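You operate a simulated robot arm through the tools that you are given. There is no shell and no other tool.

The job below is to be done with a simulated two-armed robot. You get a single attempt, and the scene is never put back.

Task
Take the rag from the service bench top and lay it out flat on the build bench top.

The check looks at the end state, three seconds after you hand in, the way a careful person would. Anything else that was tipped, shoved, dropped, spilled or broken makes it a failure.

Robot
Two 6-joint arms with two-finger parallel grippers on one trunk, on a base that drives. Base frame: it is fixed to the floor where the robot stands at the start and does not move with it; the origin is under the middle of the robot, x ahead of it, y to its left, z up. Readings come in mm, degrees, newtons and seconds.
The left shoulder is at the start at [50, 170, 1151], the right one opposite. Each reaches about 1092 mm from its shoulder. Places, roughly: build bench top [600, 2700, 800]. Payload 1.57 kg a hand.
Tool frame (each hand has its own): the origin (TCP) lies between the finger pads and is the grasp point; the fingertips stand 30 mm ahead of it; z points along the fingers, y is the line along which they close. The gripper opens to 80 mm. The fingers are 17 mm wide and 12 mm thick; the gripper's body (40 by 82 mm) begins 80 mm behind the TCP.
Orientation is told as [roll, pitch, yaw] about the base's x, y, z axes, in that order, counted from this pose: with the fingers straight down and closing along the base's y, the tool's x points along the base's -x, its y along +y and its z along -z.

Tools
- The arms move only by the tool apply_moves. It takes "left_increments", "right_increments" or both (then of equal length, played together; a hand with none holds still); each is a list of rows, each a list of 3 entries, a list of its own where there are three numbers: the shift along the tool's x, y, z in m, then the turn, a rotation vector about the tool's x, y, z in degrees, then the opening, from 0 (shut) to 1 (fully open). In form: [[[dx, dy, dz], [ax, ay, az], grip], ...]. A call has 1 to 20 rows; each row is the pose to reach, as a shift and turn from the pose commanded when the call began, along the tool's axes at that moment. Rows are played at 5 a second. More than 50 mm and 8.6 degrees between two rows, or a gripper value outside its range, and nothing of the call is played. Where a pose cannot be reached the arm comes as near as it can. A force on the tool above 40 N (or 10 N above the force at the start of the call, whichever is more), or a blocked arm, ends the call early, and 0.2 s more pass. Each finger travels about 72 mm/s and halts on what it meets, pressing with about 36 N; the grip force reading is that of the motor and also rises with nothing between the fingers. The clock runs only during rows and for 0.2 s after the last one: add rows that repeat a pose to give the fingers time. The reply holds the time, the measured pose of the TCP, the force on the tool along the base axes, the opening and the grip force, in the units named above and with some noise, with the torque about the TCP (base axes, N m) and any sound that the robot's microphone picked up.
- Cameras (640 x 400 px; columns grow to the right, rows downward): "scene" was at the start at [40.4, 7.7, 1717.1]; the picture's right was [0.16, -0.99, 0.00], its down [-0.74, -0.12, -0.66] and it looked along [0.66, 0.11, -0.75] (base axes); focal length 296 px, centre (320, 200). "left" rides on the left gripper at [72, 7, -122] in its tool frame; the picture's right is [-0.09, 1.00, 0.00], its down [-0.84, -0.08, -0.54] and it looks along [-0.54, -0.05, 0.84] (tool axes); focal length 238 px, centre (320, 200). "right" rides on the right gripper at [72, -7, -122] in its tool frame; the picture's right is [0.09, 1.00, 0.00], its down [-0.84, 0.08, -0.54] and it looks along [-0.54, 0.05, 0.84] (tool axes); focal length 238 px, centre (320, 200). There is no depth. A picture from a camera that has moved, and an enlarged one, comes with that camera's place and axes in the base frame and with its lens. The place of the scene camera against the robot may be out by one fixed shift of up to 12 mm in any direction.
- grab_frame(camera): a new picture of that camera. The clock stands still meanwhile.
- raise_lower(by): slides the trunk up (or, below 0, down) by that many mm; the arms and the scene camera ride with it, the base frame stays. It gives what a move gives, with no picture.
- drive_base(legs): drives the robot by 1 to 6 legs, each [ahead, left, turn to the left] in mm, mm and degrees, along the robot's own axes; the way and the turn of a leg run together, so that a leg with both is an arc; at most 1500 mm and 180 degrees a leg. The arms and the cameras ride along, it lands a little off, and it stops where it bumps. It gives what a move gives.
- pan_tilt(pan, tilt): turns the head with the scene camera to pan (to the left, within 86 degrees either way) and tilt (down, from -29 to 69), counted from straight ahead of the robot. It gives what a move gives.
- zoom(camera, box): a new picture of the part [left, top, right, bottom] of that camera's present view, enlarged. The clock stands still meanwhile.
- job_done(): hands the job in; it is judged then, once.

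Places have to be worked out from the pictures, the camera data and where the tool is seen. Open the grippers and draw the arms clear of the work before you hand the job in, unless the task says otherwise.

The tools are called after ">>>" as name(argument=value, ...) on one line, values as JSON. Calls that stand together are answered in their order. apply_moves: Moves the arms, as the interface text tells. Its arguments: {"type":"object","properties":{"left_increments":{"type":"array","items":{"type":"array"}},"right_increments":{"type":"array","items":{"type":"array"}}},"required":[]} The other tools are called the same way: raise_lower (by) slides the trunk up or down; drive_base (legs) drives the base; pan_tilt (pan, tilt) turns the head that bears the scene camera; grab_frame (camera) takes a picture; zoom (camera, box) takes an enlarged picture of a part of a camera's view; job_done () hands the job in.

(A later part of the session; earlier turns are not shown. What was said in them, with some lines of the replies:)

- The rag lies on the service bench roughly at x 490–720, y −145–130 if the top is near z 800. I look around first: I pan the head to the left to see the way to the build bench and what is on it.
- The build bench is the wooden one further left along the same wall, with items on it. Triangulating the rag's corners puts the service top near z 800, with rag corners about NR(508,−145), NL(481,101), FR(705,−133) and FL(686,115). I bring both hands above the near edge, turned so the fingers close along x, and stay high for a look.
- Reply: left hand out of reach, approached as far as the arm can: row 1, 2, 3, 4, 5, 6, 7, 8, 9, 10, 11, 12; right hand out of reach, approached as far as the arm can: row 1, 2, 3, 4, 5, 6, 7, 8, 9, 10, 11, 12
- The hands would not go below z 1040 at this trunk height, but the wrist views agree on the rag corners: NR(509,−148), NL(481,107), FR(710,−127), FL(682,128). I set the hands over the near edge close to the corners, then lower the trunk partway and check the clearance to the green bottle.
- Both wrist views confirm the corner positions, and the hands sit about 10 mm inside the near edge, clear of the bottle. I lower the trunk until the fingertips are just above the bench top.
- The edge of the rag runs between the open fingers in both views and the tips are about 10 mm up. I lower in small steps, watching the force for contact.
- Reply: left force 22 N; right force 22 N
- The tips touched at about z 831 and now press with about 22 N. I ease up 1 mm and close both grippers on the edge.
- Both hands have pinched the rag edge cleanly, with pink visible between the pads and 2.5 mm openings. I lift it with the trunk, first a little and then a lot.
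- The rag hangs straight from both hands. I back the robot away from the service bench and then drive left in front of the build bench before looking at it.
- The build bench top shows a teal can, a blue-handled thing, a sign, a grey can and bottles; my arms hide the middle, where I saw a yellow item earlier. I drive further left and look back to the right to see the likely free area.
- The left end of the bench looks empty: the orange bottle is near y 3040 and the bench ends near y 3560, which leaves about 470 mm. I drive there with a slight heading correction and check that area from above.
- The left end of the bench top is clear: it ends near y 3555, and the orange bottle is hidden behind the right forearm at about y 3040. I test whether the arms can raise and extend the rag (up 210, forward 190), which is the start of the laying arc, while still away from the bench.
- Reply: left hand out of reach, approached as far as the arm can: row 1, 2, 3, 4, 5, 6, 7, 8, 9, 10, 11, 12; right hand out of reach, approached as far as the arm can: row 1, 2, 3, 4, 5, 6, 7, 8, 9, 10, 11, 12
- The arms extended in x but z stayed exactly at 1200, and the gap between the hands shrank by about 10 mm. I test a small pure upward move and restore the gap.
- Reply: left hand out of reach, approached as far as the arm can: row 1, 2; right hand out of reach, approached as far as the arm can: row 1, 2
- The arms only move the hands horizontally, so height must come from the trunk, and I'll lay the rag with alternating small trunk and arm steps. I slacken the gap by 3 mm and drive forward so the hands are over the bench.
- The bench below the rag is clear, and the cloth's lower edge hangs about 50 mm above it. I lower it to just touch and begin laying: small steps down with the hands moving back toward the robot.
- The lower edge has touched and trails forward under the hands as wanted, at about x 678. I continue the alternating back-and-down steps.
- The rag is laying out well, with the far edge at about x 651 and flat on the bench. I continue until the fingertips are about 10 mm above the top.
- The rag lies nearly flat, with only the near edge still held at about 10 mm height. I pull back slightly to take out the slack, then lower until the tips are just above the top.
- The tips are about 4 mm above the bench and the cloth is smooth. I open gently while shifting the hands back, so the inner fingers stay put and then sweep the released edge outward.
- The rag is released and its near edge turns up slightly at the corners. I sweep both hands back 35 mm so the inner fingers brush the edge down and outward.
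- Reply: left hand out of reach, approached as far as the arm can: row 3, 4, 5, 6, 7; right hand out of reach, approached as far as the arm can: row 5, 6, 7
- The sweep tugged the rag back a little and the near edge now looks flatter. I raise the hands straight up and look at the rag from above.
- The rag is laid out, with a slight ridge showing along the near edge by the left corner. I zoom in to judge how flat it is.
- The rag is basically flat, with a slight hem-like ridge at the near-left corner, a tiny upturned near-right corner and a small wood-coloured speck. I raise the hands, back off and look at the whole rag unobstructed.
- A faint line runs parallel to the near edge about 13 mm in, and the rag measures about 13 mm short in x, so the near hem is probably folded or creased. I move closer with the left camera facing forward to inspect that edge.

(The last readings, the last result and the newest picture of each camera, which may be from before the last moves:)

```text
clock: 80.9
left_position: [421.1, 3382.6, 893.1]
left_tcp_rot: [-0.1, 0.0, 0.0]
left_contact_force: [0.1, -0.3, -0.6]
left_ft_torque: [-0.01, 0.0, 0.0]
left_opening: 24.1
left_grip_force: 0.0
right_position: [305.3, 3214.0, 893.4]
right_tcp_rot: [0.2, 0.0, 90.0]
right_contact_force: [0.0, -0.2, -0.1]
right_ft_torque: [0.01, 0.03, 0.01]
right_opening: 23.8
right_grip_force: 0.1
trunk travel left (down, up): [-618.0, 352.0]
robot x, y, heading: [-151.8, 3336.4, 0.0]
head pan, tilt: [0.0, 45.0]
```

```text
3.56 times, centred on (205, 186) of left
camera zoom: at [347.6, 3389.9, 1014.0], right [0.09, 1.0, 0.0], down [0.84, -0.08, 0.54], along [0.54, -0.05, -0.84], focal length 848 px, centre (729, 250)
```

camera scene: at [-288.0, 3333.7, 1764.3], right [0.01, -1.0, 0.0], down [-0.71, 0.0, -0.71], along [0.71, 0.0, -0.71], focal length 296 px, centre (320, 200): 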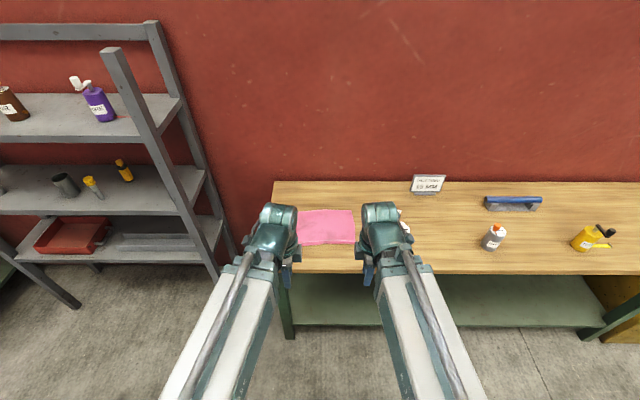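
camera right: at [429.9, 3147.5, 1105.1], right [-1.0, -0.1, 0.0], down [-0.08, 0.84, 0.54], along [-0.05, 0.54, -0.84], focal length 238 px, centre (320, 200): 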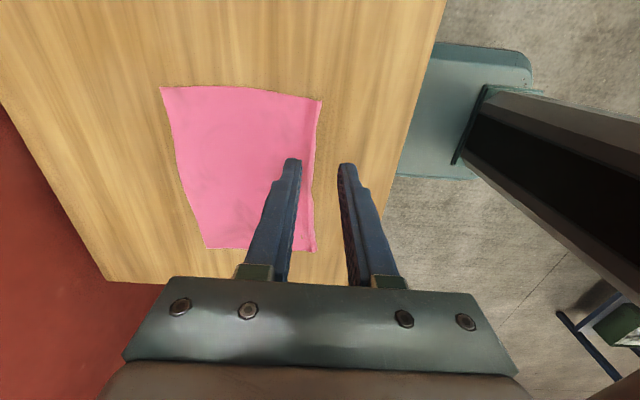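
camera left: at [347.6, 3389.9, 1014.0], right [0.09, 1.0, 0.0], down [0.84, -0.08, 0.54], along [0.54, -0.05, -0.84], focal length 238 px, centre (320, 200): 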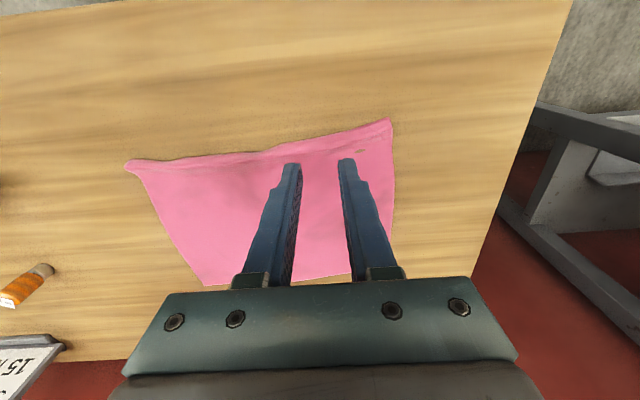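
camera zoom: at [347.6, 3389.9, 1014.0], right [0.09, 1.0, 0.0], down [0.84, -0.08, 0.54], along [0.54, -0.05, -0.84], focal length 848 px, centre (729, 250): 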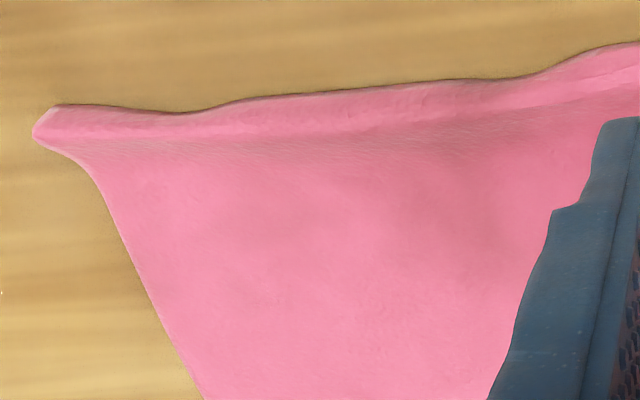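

The near edge isn't folded over; it forms a low wave 10–20 mm in from the edge and lifts a little at the right corner. I'll put each hand's slightly open fingers astride that wave, press lightly and open them, so the inner finger holds the body while the outer one draws the edge outward.

>>> apply_moves(left_increments=[[[-0.001, 0.004, 0], [0, 0, 8.2], 0.3], [[-0.002, 0.008, 0], [0, 0, 16.4], 0.3], [[-0.003, 0.012, 0], [0, 0, 24.5], 0.3], [[-0.004, 0.016, 0], [0, 0, 32.7], 0.3], [[-0.005, 0.02, 0], [0, 0, 40.9], 0.3], [[-0.006, 0.025, 0], [0, 0, 49.1], 0.3], [[-0.007, 0.029, 0], [0, 0, 57.3], 0.3], [[-0.008, 0.033, 0], [0, 0, 65.5], 0.3], [[-0.009, 0.037, 0], [0, 0, 73.6], 0.3], [[-0.01, 0.041, 0], [0, 0, 81.8], 0.3], [[-0.01, 0.045, 0], [0, 0, 89.8], 0.3]], right_increments=[[[-0.001, -0.012, 0], [0, 0, 0], 0.3], [[-0.002, -0.025, 0], [0, 0, 0], 0.3], [[-0.003, -0.037, 0], [0, 0, 0], 0.3], [[-0.004, -0.05, 0], [0, 0, 0], 0.3], [[-0.005, -0.062, 0], [0, 0, 0], 0.3], [[-0.006, -0.074, 0], [0, 0, 0], 0.3], [[-0.007, -0.087, 0], [0, 0, 0], 0.3], [[-0.008, -0.099, 0], [0, 0, 0], 0.3], [[-0.009, -0.112, 0], [0, 0, 0], 0.3], [[-0.01, -0.124, 0], [0, 0, 0], 0.3], [[-0.011, -0.1365, 0], [0, 0, 0], 0.3]])

>>> raise_lower(by=-50)

>>> grab_frame(camera="left")

>>> grab_frame(camera="right")

```text
clock: 83.3
left_position: [431.2, 3426.8, 892.2]
left_tcp_rot: [-0.1, 0.1, -90.0]
left_contact_force: [-0.6, -0.4, -0.6]
left_ft_torque: [0.01, 0.01, -0.03]
left_opening: 23.9
left_grip_force: 0.0
right_position: [441.6, 3226.1, 893.3]
right_tcp_rot: [0.1, 0.0, 90.1]
right_contact_force: [0.7, -0.3, 0.4]
right_ft_torque: [-0.01, 0.01, 0.02]
right_opening: 23.8
right_grip_force: 0.0
trunk travel left (down, up): [-618.0, 352.0]
robot x, y, heading: [-149.7, 3336.8, 0.2]
head pan, tilt: [0.0, 45.0]
```

```text
clock: 84.3
left_position: [430.4, 3428.6, 843.3]
left_tcp_rot: [-0.1, 0.0, -89.9]
left_contact_force: [0.4, -0.3, 0.9]
left_ft_torque: [-0.01, 0.0, 0.0]
left_opening: 24.0
left_grip_force: 0.0
right_position: [441.4, 3226.7, 843.2]
right_tcp_rot: [0.2, 0.0, 90.0]
right_contact_force: [-0.7, 0.1, 0.0]
right_ft_torque: [-0.04, -0.01, 0.01]
right_opening: 23.8
right_grip_force: 0.2
trunk travel left (down, up): [-568.0, 402.0]
robot x, y, heading: [-149.8, 3336.7, -0.2]
head pan, tilt: [0.0, 45.0]
```

```text
taken
camera left: at [436.4, 3499.7, 963.8], right [1.0, -0.09, 0.0], down [-0.07, -0.84, 0.54], along [-0.05, -0.54, -0.84], focal length 238 px, centre (320, 200)
```

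left: 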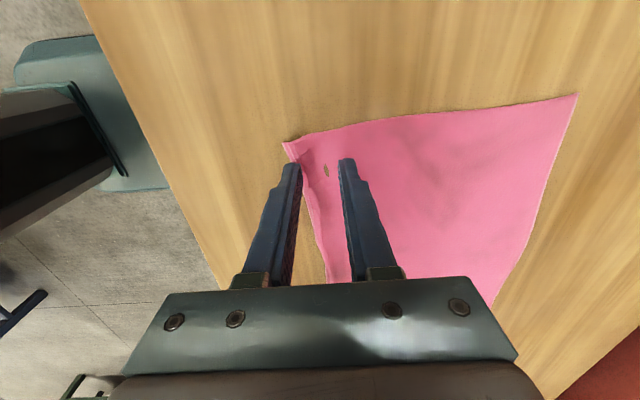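

```text
taken
camera right: at [447.1, 3156.2, 965.2], right [-1.0, -0.09, 0.0], down [-0.08, 0.84, 0.54], along [-0.05, 0.54, -0.84], focal length 238 px, centre (320, 200)
```

right: 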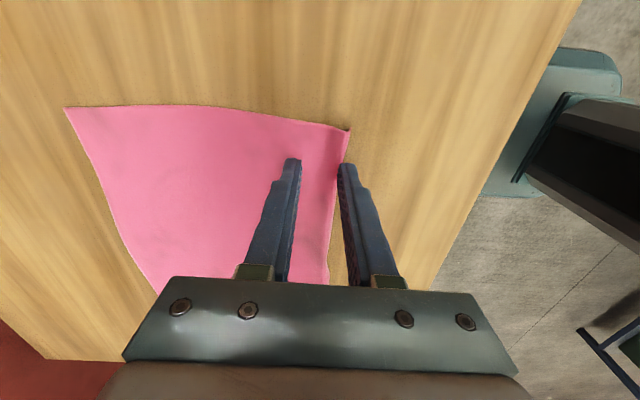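

The left outer finger sits over the edge strip and the right one overlaps it by only a few mm. I shift the right hand 6 mm inward and 7 mm toward its corner, then lower to a light press.

>>> apply_moves(right_increments=[[[0.004, -0.003, 0], [0, 0, 0], 0.3], [[0.007, -0.006, 0], [0, 0, 0], 0.3]])

>>> raise_lower(by=-11)

>>> raise_lower(by=-1)

```text
clock: 84.9
left_position: [430.8, 3427.6, 842.7]
left_tcp_rot: [-0.1, 0.1, -89.8]
left_contact_force: [-0.6, -0.1, 0.7]
left_ft_torque: [0.03, -0.01, 0.02]
left_opening: 24.2
left_grip_force: 0.1
right_position: [448.6, 3221.2, 842.8]
right_tcp_rot: [0.1, 0.0, 89.9]
right_contact_force: [-0.5, 1.2, 0.1]
right_ft_torque: [0.03, -0.04, -0.02]
right_opening: 24.0
right_grip_force: 0.1
trunk travel left (down, up): [-568.0, 402.0]
robot x, y, heading: [-145.8, 3340.6, -0.2]
head pan, tilt: [0.0, 45.0]
```

```text
clock: 85.5
left_position: [431.2, 3427.6, 831.3]
left_tcp_rot: [-0.1, -0.1, -89.8]
left_contact_force: [-0.8, -0.6, 0.1]
left_ft_torque: [-0.02, 0.0, 0.01]
left_opening: 23.8
left_grip_force: 0.1
right_position: [447.8, 3221.5, 831.7]
right_tcp_rot: [0.1, 0.1, 90.0]
right_contact_force: [0.2, 0.3, 1.1]
right_ft_torque: [0.02, 0.0, 0.01]
right_opening: 24.3
right_grip_force: 0.2
trunk travel left (down, up): [-557.0, 413.0]
robot x, y, heading: [-151.6, 3335.6, 0.1]
head pan, tilt: [0.0, 45.0]
```

```text
clock: 86.0
left_position: [431.5, 3427.9, 831.4]
left_tcp_rot: [-0.1, 0.1, -89.8]
left_contact_force: [1.1, -0.2, 5.6]
left_ft_torque: [0.01, 0.04, -0.01]
left_opening: 23.9
left_grip_force: 0.0
right_position: [447.1, 3221.1, 831.6]
right_tcp_rot: [0.1, 0.0, 90.0]
right_contact_force: [1.6, -1.0, 5.0]
right_ft_torque: [-0.04, -0.01, 0.0]
right_opening: 24.0
right_grip_force: 0.1
trunk travel left (down, up): [-556.0, 414.0]
robot x, y, heading: [-152.2, 3338.4, -0.2]
head pan, tilt: [0.0, 45.0]
```

Both hands press with about 5 N. I open the fingers slowly to 48 mm to draw the near edge outward.

>>> apply_moves(left_increments=[[[0, 0, 0], [0, 0, 0], 0.35], [[0, 0, 0], [0, 0, 0], 0.4], [[0, 0, 0], [0, 0, 0], 0.45], [[0, 0, 0], [0, 0, 0], 0.5], [[0, 0, 0], [0, 0, 0], 0.55], [[0, 0, 0], [0, 0, 0], 0.6], [[0, 0, 0], [0, 0, 0], 0.6]], right_increments=[[[0, 0, 0], [0, 0, 0], 0.35], [[0, 0, 0], [0, 0, 0], 0.4], [[0, 0, 0], [0, 0, 0], 0.45], [[0, 0, 0], [0, 0, 0], 0.5], [[0, 0, 0], [0, 0, 0], 0.55], [[0, 0, 0], [0, 0, 0], 0.6], [[0, 0, 0], [0, 0, 0], 0.6]])

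>>> grab_frame(camera="left")

>>> grab_frame(camera="right")

>>> raise_lower(by=60)

>>> grab_frame(camera="left")

>>> grab_frame(camera="right")

```text
clock: 87.6
left_position: [431.0, 3426.9, 831.4]
left_tcp_rot: [0.0, 0.1, -89.9]
left_contact_force: [2.3, 0.2, 8.6]
left_ft_torque: [0.03, 0.0, -0.02]
left_opening: 42.9
left_grip_force: 0.1
right_position: [447.1, 3221.3, 832.6]
right_tcp_rot: [0.1, 0.1, 90.0]
right_contact_force: [1.0, 1.5, 8.0]
right_ft_torque: [-0.01, -0.02, -0.01]
right_opening: 43.2
right_grip_force: 0.0
trunk travel left (down, up): [-556.0, 414.0]
robot x, y, heading: [-150.6, 3336.4, 0.1]
head pan, tilt: [0.0, 45.0]
```

```text
taken
camera left: at [436.0, 3499.8, 952.2], right [1.0, -0.09, 0.0], down [-0.07, -0.84, 0.54], along [-0.05, -0.54, -0.84], focal length 238 px, centre (320, 200)
```

left: 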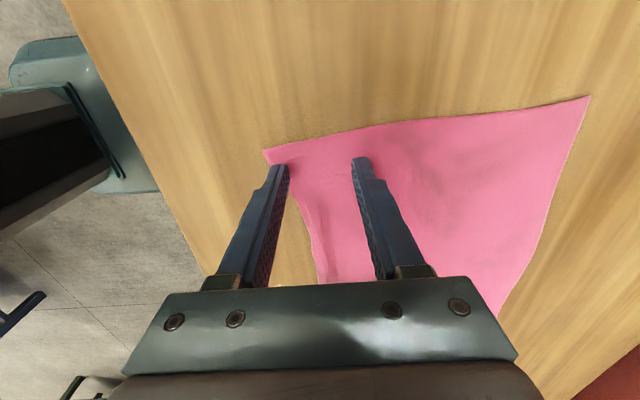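

```text
taken
camera right: at [453.0, 3149.8, 953.6], right [-1.0, -0.09, 0.0], down [-0.08, 0.84, 0.54], along [-0.05, 0.54, -0.84], focal length 238 px, centre (320, 200)
```

right: 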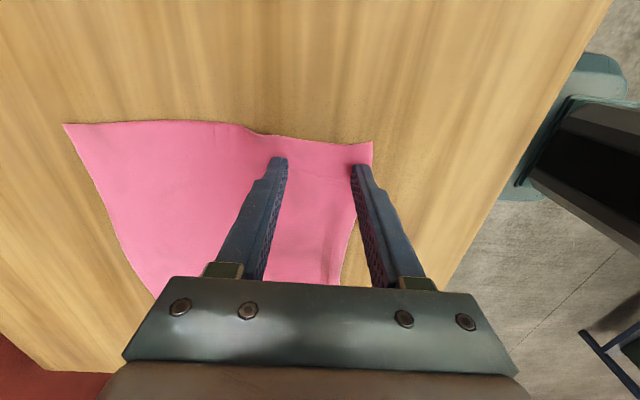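

```text
clock: 88.6
left_position: [431.3, 3427.4, 890.3]
left_tcp_rot: [0.0, 0.0, -89.9]
left_contact_force: [-0.4, 0.4, 0.2]
left_ft_torque: [0.03, -0.03, 0.02]
left_opening: 47.9
left_grip_force: 0.2
right_position: [447.7, 3219.9, 891.7]
right_tcp_rot: [0.1, 0.0, 90.0]
right_contact_force: [-0.7, -0.1, 0.4]
right_ft_torque: [0.0, 0.01, -0.04]
right_opening: 48.1
right_grip_force: 0.1
trunk travel left (down, up): [-616.0, 354.0]
robot x, y, heading: [-150.9, 3336.5, 0.3]
head pan, tilt: [0.0, 45.0]
```

```text
taken
camera left: at [436.5, 3499.7, 1011.7], right [1.0, -0.09, 0.0], down [-0.07, -0.84, 0.54], along [-0.05, -0.54, -0.84], focal length 238 px, centre (320, 200)
```

left: 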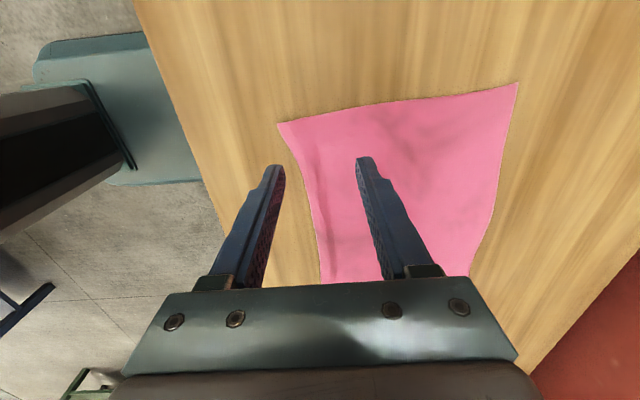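

```text
taken
camera right: at [453.6, 3149.7, 1013.1], right [-1.0, -0.09, 0.0], down [-0.08, 0.84, 0.54], along [-0.05, 0.54, -0.84], focal length 238 px, centre (320, 200)
```

right: 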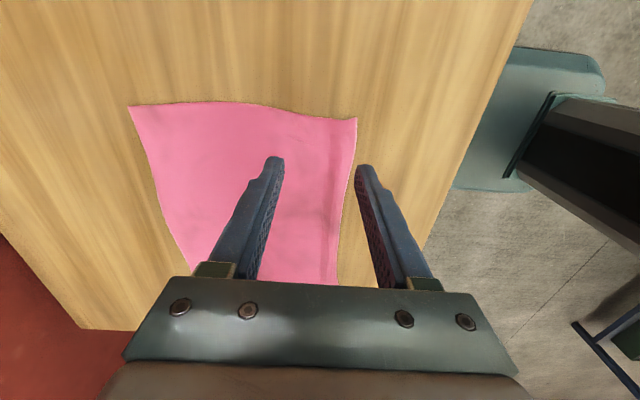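

The corners stretched out well and look flat. I zoom in on the near edge for what remains.

>>> zoom(camera="left", box=[270, 75, 530, 237])

>>> zoom(camera="right", box=[120, 90, 380, 252])

>>> zoom(camera="left", box=[290, 180, 400, 290])

```text
2.46 times, centred on (400, 156) of left
camera zoom: at [436.5, 3499.7, 1011.7], right [1.0, -0.09, 0.0], down [-0.07, -0.84, 0.54], along [-0.05, -0.54, -0.84], focal length 587 px, centre (123, 308)
```

zoom: 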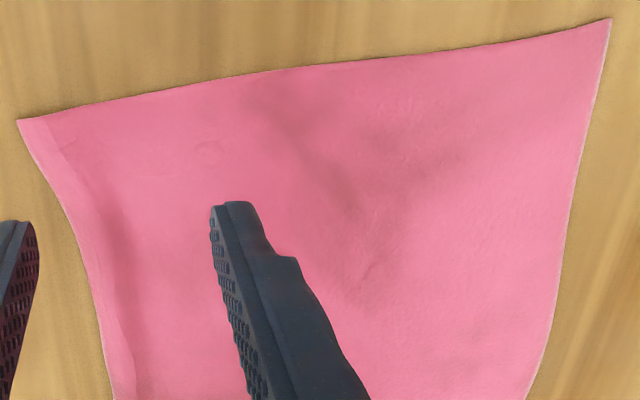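

```text
2.46 times, centred on (250, 171) of right
camera zoom: at [453.6, 3149.7, 1013.1], right [-1.0, -0.09, 0.0], down [-0.08, 0.84, 0.54], along [-0.05, 0.54, -0.84], focal length 587 px, centre (492, 271)
```

zoom: 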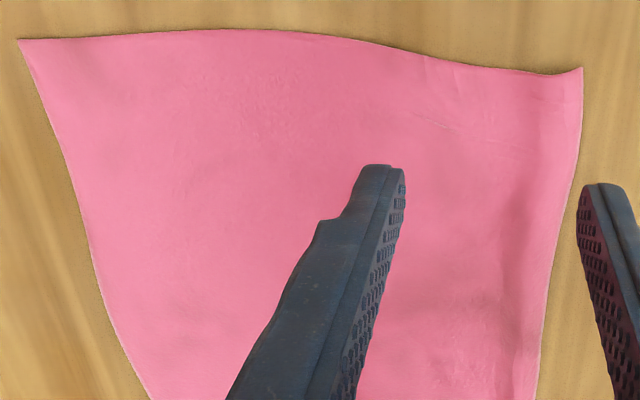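

```text
3.64 times, centred on (345, 235) of left
camera zoom: at [436.5, 3499.7, 1011.7], right [1.0, -0.09, 0.0], down [-0.07, -0.84, 0.54], along [-0.05, -0.54, -0.84], focal length 867 px, centre (229, 73)
```

zoom: 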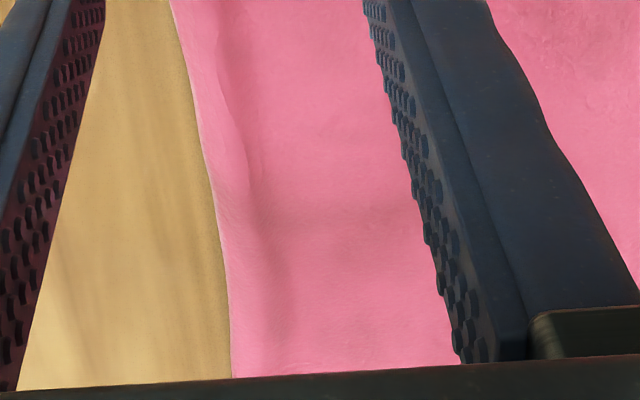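

Only a gentle ridge remains along the middle of the near edge, where the edge lies 6–12 mm short of the corner line. I repeat the spread there with both hands, 110 mm apart.

>>> apply_moves(left_increments=[[[-0.014, 0, 0], [0, 0, 0], 0.5], [[-0.028, 0, 0], [0, 0, 0], 0.4], [[-0.042, 0.001, 0], [0, 0, 0], 0.3], [[-0.052, 0.001, 0], [0, 0, 0], 0.3]], right_increments=[[[-0.011, 0.003, 0], [0, 0, 0], 0.5], [[-0.022, 0.006, 0], [0, 0, 0], 0.4], [[-0.033, 0.009, 0], [0, 0, 0], 0.3], [[-0.045, 0.012, 0], [0, 0, 0], 0.3]])

>>> raise_lower(by=-48)

>>> grab_frame(camera="left")

>>> grab_frame(camera="right")

```text
clock: 89.6
left_position: [431.9, 3375.7, 891.4]
left_tcp_rot: [0.0, 0.0, -89.8]
left_contact_force: [0.0, 0.0, -0.4]
left_ft_torque: [0.03, 0.01, -0.01]
left_opening: 24.0
left_grip_force: 0.1
right_position: [434.5, 3266.7, 890.9]
right_tcp_rot: [0.0, 0.0, 89.9]
right_contact_force: [0.8, 0.2, 0.2]
right_ft_torque: [0.01, -0.02, 0.02]
right_opening: 23.9
right_grip_force: 0.0
trunk travel left (down, up): [-616.0, 354.0]
robot x, y, heading: [-149.0, 3336.6, 0.4]
head pan, tilt: [0.0, 45.0]
```

```text
clock: 90.5
left_position: [432.2, 3376.0, 844.0]
left_tcp_rot: [-0.1, 0.0, -89.7]
left_contact_force: [0.2, 0.5, 0.3]
left_ft_torque: [-0.02, 0.04, -0.01]
left_opening: 24.0
left_grip_force: 0.1
right_position: [434.2, 3264.4, 842.8]
right_tcp_rot: [0.1, 0.0, 90.0]
right_contact_force: [0.0, -0.5, 0.0]
right_ft_torque: [-0.04, 0.03, -0.03]
right_opening: 23.9
right_grip_force: 0.0
trunk travel left (down, up): [-568.0, 402.0]
robot x, y, heading: [-156.1, 3338.2, 0.1]
head pan, tilt: [0.0, 45.0]
```

```text
taken
camera left: at [437.5, 3447.3, 963.8], right [1.0, -0.09, 0.0], down [-0.07, -0.84, 0.54], along [-0.05, -0.54, -0.84], focal length 238 px, centre (320, 200)
```

left: 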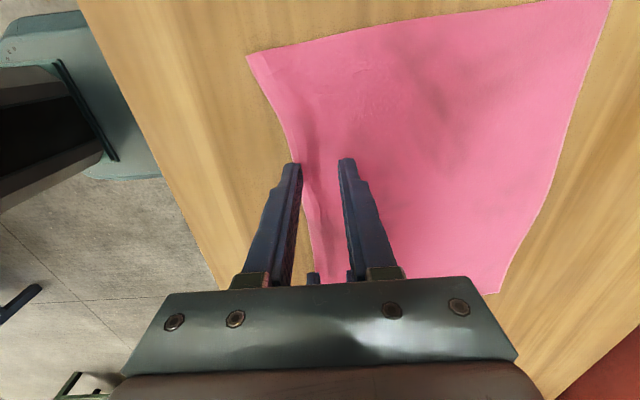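

```text
taken
camera right: at [440.0, 3194.6, 965.2], right [-1.0, -0.09, 0.0], down [-0.08, 0.84, 0.54], along [-0.05, 0.54, -0.84], focal length 238 px, centre (320, 200)
```

right: 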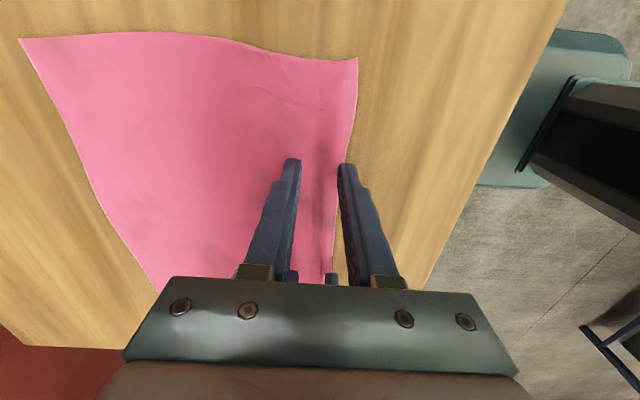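

Both outer fingers overlap the edge by only 3–5 mm, so I shift both hands inward a little, press and spread.

>>> apply_moves(left_increments=[[[0, 0.003, 0], [0, 0, 0], 0.3], [[0, 0.006, 0], [0, 0, 0], 0.3]], right_increments=[[[0, -0.002, 0], [0, 0, 0], 0.3], [[0, -0.005, 0], [0, 0, 0], 0.3]])

>>> raise_lower(by=-12)

>>> apply_moves(left_increments=[[[0, 0, 0], [0, 0, 0], 0.35], [[0, 0, 0], [0, 0, 0], 0.4], [[0, 0, 0], [0, 0, 0], 0.45], [[0, 0, 0], [0, 0, 0], 0.5], [[0, 0, 0], [0, 0, 0], 0.55], [[0, 0, 0], [0, 0, 0], 0.6], [[0, 0, 0], [0, 0, 0], 0.6]], right_increments=[[[0, 0, 0], [0, 0, 0], 0.34], [[0, 0, 0], [0, 0, 0], 0.38], [[0, 0, 0], [0, 0, 0], 0.42], [[0, 0, 0], [0, 0, 0], 0.46], [[0, 0, 0], [0, 0, 0], 0.5], [[0, 0, 0], [0, 0, 0], 0.52], [[0, 0, 0], [0, 0, 0], 0.52]])

>>> raise_lower(by=100)

>>> grab_frame(camera="left")

>>> grab_frame(camera="right")

```text
clock: 91.1
left_position: [438.7, 3375.2, 843.5]
left_tcp_rot: [-0.1, 0.1, -89.9]
left_contact_force: [-0.8, 0.0, 0.9]
left_ft_torque: [-0.03, -0.02, -0.05]
left_opening: 24.2
left_grip_force: 0.1
right_position: [438.5, 3265.1, 843.8]
right_tcp_rot: [0.2, 0.1, 90.0]
right_contact_force: [0.7, -0.1, 0.2]
right_ft_torque: [-0.01, 0.01, 0.01]
right_opening: 24.0
right_grip_force: 0.0
trunk travel left (down, up): [-568.0, 402.0]
robot x, y, heading: [-149.1, 3342.8, -0.1]
head pan, tilt: [0.0, 45.0]
```

```text
clock: 91.7
left_position: [437.0, 3375.1, 831.2]
left_tcp_rot: [-0.1, 0.0, -89.8]
left_contact_force: [0.6, -0.2, 4.8]
left_ft_torque: [-0.04, 0.03, -0.02]
left_opening: 23.7
left_grip_force: 0.0
right_position: [439.6, 3265.1, 830.8]
right_tcp_rot: [0.2, 0.0, 90.1]
right_contact_force: [1.1, 0.4, 5.9]
right_ft_torque: [-0.02, 0.06, 0.02]
right_opening: 23.8
right_grip_force: 0.1
trunk travel left (down, up): [-556.0, 414.0]
robot x, y, heading: [-148.1, 3338.2, 0.1]
head pan, tilt: [0.0, 45.0]
```

```text
clock: 93.3
left_position: [438.7, 3375.0, 832.3]
left_tcp_rot: [0.0, 0.0, -89.8]
left_contact_force: [2.3, 0.7, 7.8]
left_ft_torque: [0.0, 0.05, -0.01]
left_opening: 44.7
left_grip_force: 0.1
right_position: [438.0, 3264.4, 831.9]
right_tcp_rot: [0.2, 0.0, 90.1]
right_contact_force: [2.4, 0.6, 8.0]
right_ft_torque: [0.01, 0.06, 0.02]
right_opening: 38.3
right_grip_force: 0.1
trunk travel left (down, up): [-556.0, 414.0]
robot x, y, heading: [-150.3, 3339.2, -0.0]
head pan, tilt: [0.0, 45.0]
```

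```text
clock: 94.6
left_position: [438.6, 3375.4, 930.5]
left_tcp_rot: [-0.1, 0.0, -89.8]
left_contact_force: [0.9, -0.2, 0.4]
left_ft_torque: [0.0, 0.0, 0.01]
left_opening: 47.9
left_grip_force: 0.1
right_position: [438.8, 3264.4, 931.2]
right_tcp_rot: [0.1, 0.0, 89.9]
right_contact_force: [0.2, -0.4, 0.5]
right_ft_torque: [0.03, 0.0, -0.02]
right_opening: 41.6
right_grip_force: 0.0
trunk travel left (down, up): [-656.0, 314.0]
robot x, y, heading: [-149.7, 3338.1, 0.2]
head pan, tilt: [0.0, 45.0]
```

```text
taken
camera left: at [444.0, 3446.7, 1051.7], right [1.0, -0.09, 0.0], down [-0.07, -0.84, 0.54], along [-0.05, -0.54, -0.84], focal length 238 px, centre (320, 200)
```

left: 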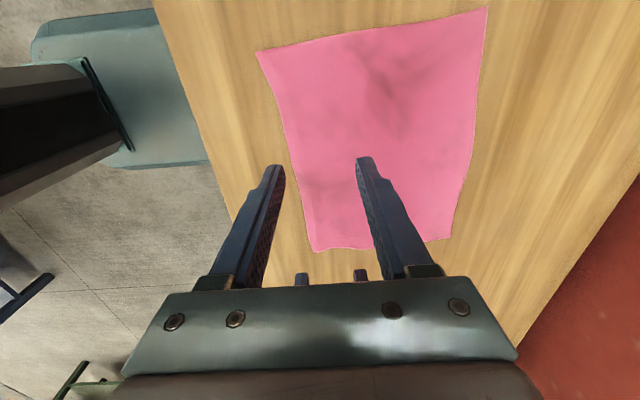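

```text
taken
camera right: at [444.6, 3194.3, 1053.0], right [-1.0, -0.09, 0.0], down [-0.08, 0.84, 0.54], along [-0.05, 0.54, -0.84], focal length 238 px, centre (320, 200)
```

right: 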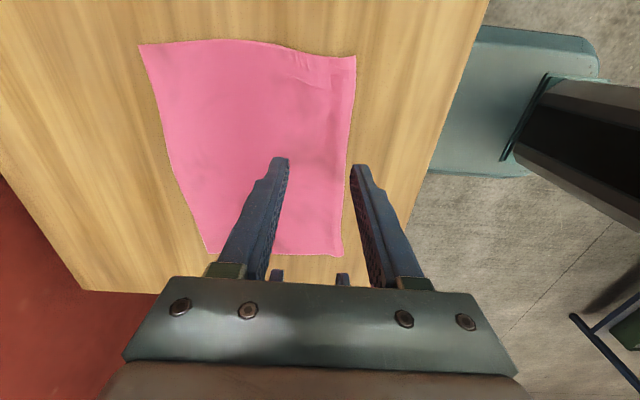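

The rag now looks smooth along the whole near edge and spans nearly its full size. I raise the hands, back the robot off and check the whole bench.

>>> raise_lower(by=150)

>>> zoom(camera="left", box=[240, 40, 480, 190])

>>> drive_base(legs=[[-450, 0, 0]])

>>> apply_moves(left_increments=[[[0.02, 0, 0], [0, 0, 0], 1], [[0.04, 0, 0], [0, 0, 0], 1], [[0.06, 0, 0], [0, 0, 0], 1], [[0.08, 0, 0], [0, 0, 0], 1], [[0.1, 0, 0], [0, 0, 0], 1], [[0.12, 0, 0], [0, 0, 0], 1]], right_increments=[[[0.02, 0, 0], [0, 0, 0], 1], [[0.04, 0, 0], [0, 0, 0], 1], [[0.06, 0, 0], [0, 0, 0], 1], [[0.08, 0, 0], [0, 0, 0], 1], [[0.1, 0, 0], [0, 0, 0], 1], [[0.12, 0, 0], [0, 0, 0], 1]])

>>> pan_tilt(pan=0, tilt=40)

>>> grab_frame(camera="scene")

>>> zoom(camera="scene", box=[250, 150, 450, 275])

```text
clock: 96.3
left_position: [437.5, 3374.6, 1081.0]
left_tcp_rot: [-0.1, 0.0, -89.9]
left_contact_force: [0.2, 0.0, 0.1]
left_ft_torque: [0.0, -0.02, 0.0]
left_opening: 47.9
left_grip_force: 0.1
right_position: [439.2, 3265.8, 1081.0]
right_tcp_rot: [0.2, 0.0, 90.0]
right_contact_force: [1.1, -0.3, 0.8]
right_ft_torque: [-0.02, 0.0, -0.01]
right_opening: 41.7
right_grip_force: 0.0
trunk travel left (down, up): [-806.0, 164.0]
robot x, y, heading: [-155.3, 3338.4, -0.1]
head pan, tilt: [0.0, 45.0]
```

```text
2.67 times, centred on (360, 115) of left
camera zoom: at [444.0, 3446.7, 1201.7], right [1.0, -0.09, 0.0], down [-0.07, -0.84, 0.54], along [-0.05, -0.54, -0.84], focal length 636 px, centre (213, 427)
```

zoom: 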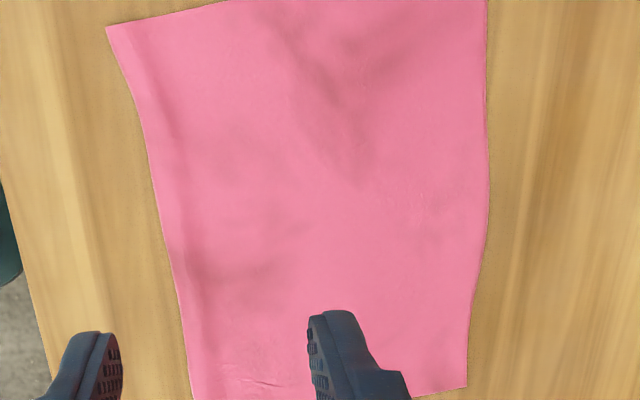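

```text
clock: 99.0
left_position: [-8.7, 3379.2, 1080.8]
left_tcp_rot: [-0.1, 0.1, -89.3]
left_contact_force: [0.6, 1.0, -0.6]
left_ft_torque: [0.0, 0.0, 0.0]
left_opening: 47.9
left_grip_force: 0.1
right_position: [-7.5, 3269.6, 1081.4]
right_tcp_rot: [0.1, 0.0, 90.6]
right_contact_force: [0.4, -0.8, -0.5]
right_ft_torque: [0.0, -0.03, 0.01]
right_opening: 41.4
right_grip_force: 0.1
trunk travel left (down, up): [-806.0, 164.0]
robot x, y, heading: [-596.0, 3334.2, 0.5]
head pan, tilt: [0.0, 45.0]
```

```text
clock: 100.4
left_position: [-11.6, 3498.0, 1079.4]
left_tcp_rot: [-0.1, 0.0, -89.2]
left_contact_force: [0.4, 0.3, -0.3]
left_ft_torque: [0.0, -0.02, -0.03]
left_opening: 80.0
left_grip_force: 0.1
right_position: [-4.9, 3149.0, 1081.9]
right_tcp_rot: [0.0, 0.0, 90.7]
right_contact_force: [0.3, -0.1, 0.3]
right_ft_torque: [0.04, 0.0, -0.01]
right_opening: 80.0
right_grip_force: 0.0
trunk travel left (down, up): [-806.0, 164.0]
robot x, y, heading: [-595.6, 3335.1, 0.8]
head pan, tilt: [0.0, 45.0]
```

```text
clock: 101.1
left_position: [-11.7, 3496.9, 1080.8]
left_tcp_rot: [-0.1, 0.0, -89.1]
left_contact_force: [0.4, 0.6, 0.9]
left_ft_torque: [0.0, 0.03, 0.02]
left_opening: 80.1
left_grip_force: 0.0
right_position: [-4.7, 3149.4, 1081.1]
right_tcp_rot: [0.2, 0.0, 90.6]
right_contact_force: [-0.2, 0.6, 0.1]
right_ft_torque: [-0.01, -0.01, 0.01]
right_opening: 79.9
right_grip_force: 0.0
trunk travel left (down, up): [-806.0, 164.0]
robot x, y, heading: [-595.8, 3333.6, 0.5]
head pan, tilt: [0.0, 40.0]
```

```text
taken
camera scene: at [-549.1, 3332.0, 1769.6], right [0.01, -1.0, 0.0], down [-0.64, -0.01, -0.77], along [0.77, 0.01, -0.64], focal length 296 px, centre (320, 200)
```

scene: 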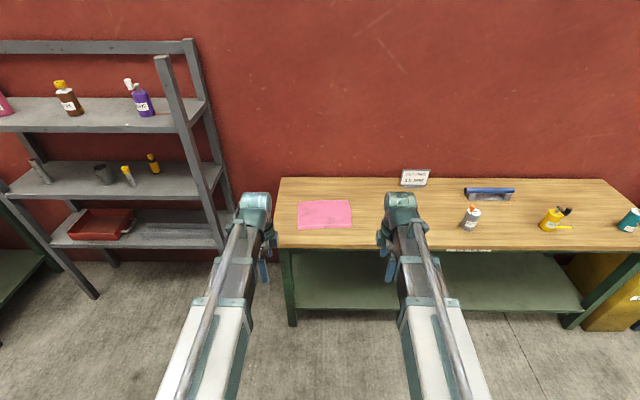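

```text
3.20 times, centred on (350, 212) of scene
camera zoom: at [-549.1, 3332.0, 1769.6], right [0.01, -1.0, 0.0], down [-0.64, -0.01, -0.77], along [0.77, 0.01, -0.64], focal length 946 px, centre (224, 160)
```

zoom: 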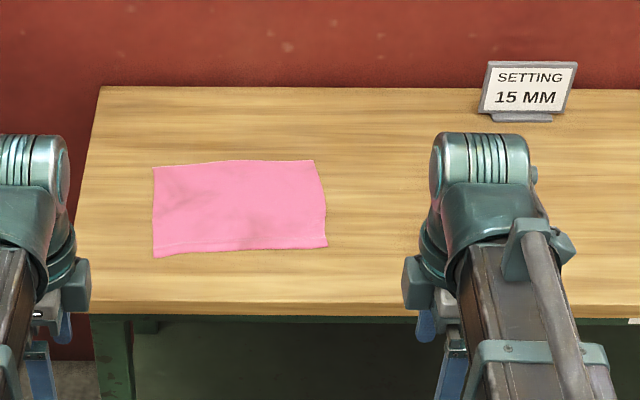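

The rag lies flat on the build bench, fully on the top and well clear of its edges, with the other items standing. A last look through the left camera checks the orange bottle hidden behind the right arm.

>>> grab_frame(camera="left")

>>> pan_tilt(pan=-25, tilt=35)

>>> grab_frame(camera="scene")

```text
taken
camera left: at [-6.7, 3569.4, 1201.8], right [1.0, -0.08, 0.0], down [-0.06, -0.84, 0.54], along [-0.04, -0.54, -0.84], focal length 238 px, centre (320, 200)
```

left: 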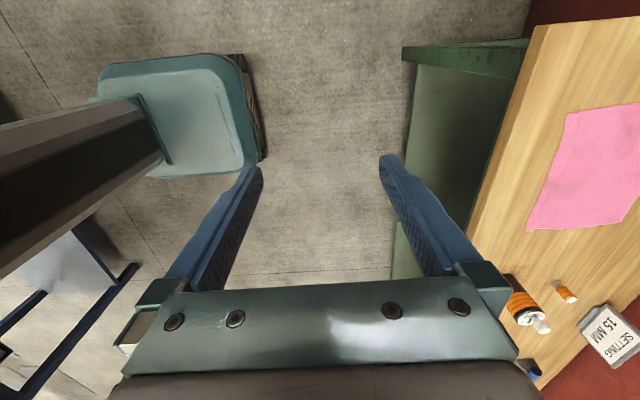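

```text
clock: 102.0
left_position: [-11.9, 3497.4, 1080.5]
left_tcp_rot: [-0.1, -0.1, -89.3]
left_contact_force: [0.0, -0.3, 0.1]
left_ft_torque: [0.02, 0.04, 0.01]
left_opening: 79.8
left_grip_force: 0.1
right_position: [-6.1, 3149.3, 1080.7]
right_tcp_rot: [0.1, 0.0, 90.5]
right_contact_force: [-0.3, -0.5, 0.1]
right_ft_torque: [-0.01, 0.02, -0.03]
right_opening: 79.8
right_grip_force: 0.1
trunk travel left (down, up): [-806.0, 164.0]
robot x, y, heading: [-595.0, 3333.7, 0.9]
head pan, tilt: [-25.0, 35.0]
```

```text
taken
camera scene: at [-553.9, 3294.8, 1777.2], right [-0.41, -0.91, 0.0], down [-0.52, 0.24, -0.82], along [0.75, -0.34, -0.57], focal length 296 px, centre (320, 200)
```

scene: 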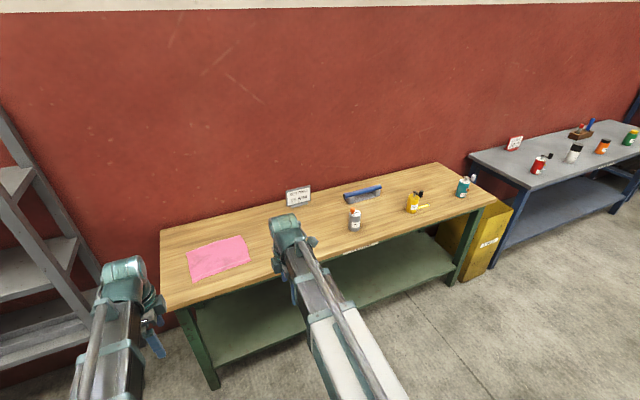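

The bottles, the cans, the sign and everything on the service bench are standing as before. The rag lies flat on the build bench, the grippers are open and the arms are clear, so I hand the job in.

>>> job_done()

```text
The job is handed in.
```

I moved the rag from the service bench to the build bench. It lies flat at the bench's left end, fully on the top and clear of the other items.

After I set it down, the edge nearest the robot had a low ridge, so I drew that edge outward with the fingers. The last pictures show the edge smooth, with only a faint crease line left near it. The rag spans about 195 mm front to back there, compared with roughly 200 mm before I picked it up.

In the last pictures the other items I could see on both benches were standing as before. The grippers are open and the arms are clear of the bench. I have handed the job in, and no result has come back yet.
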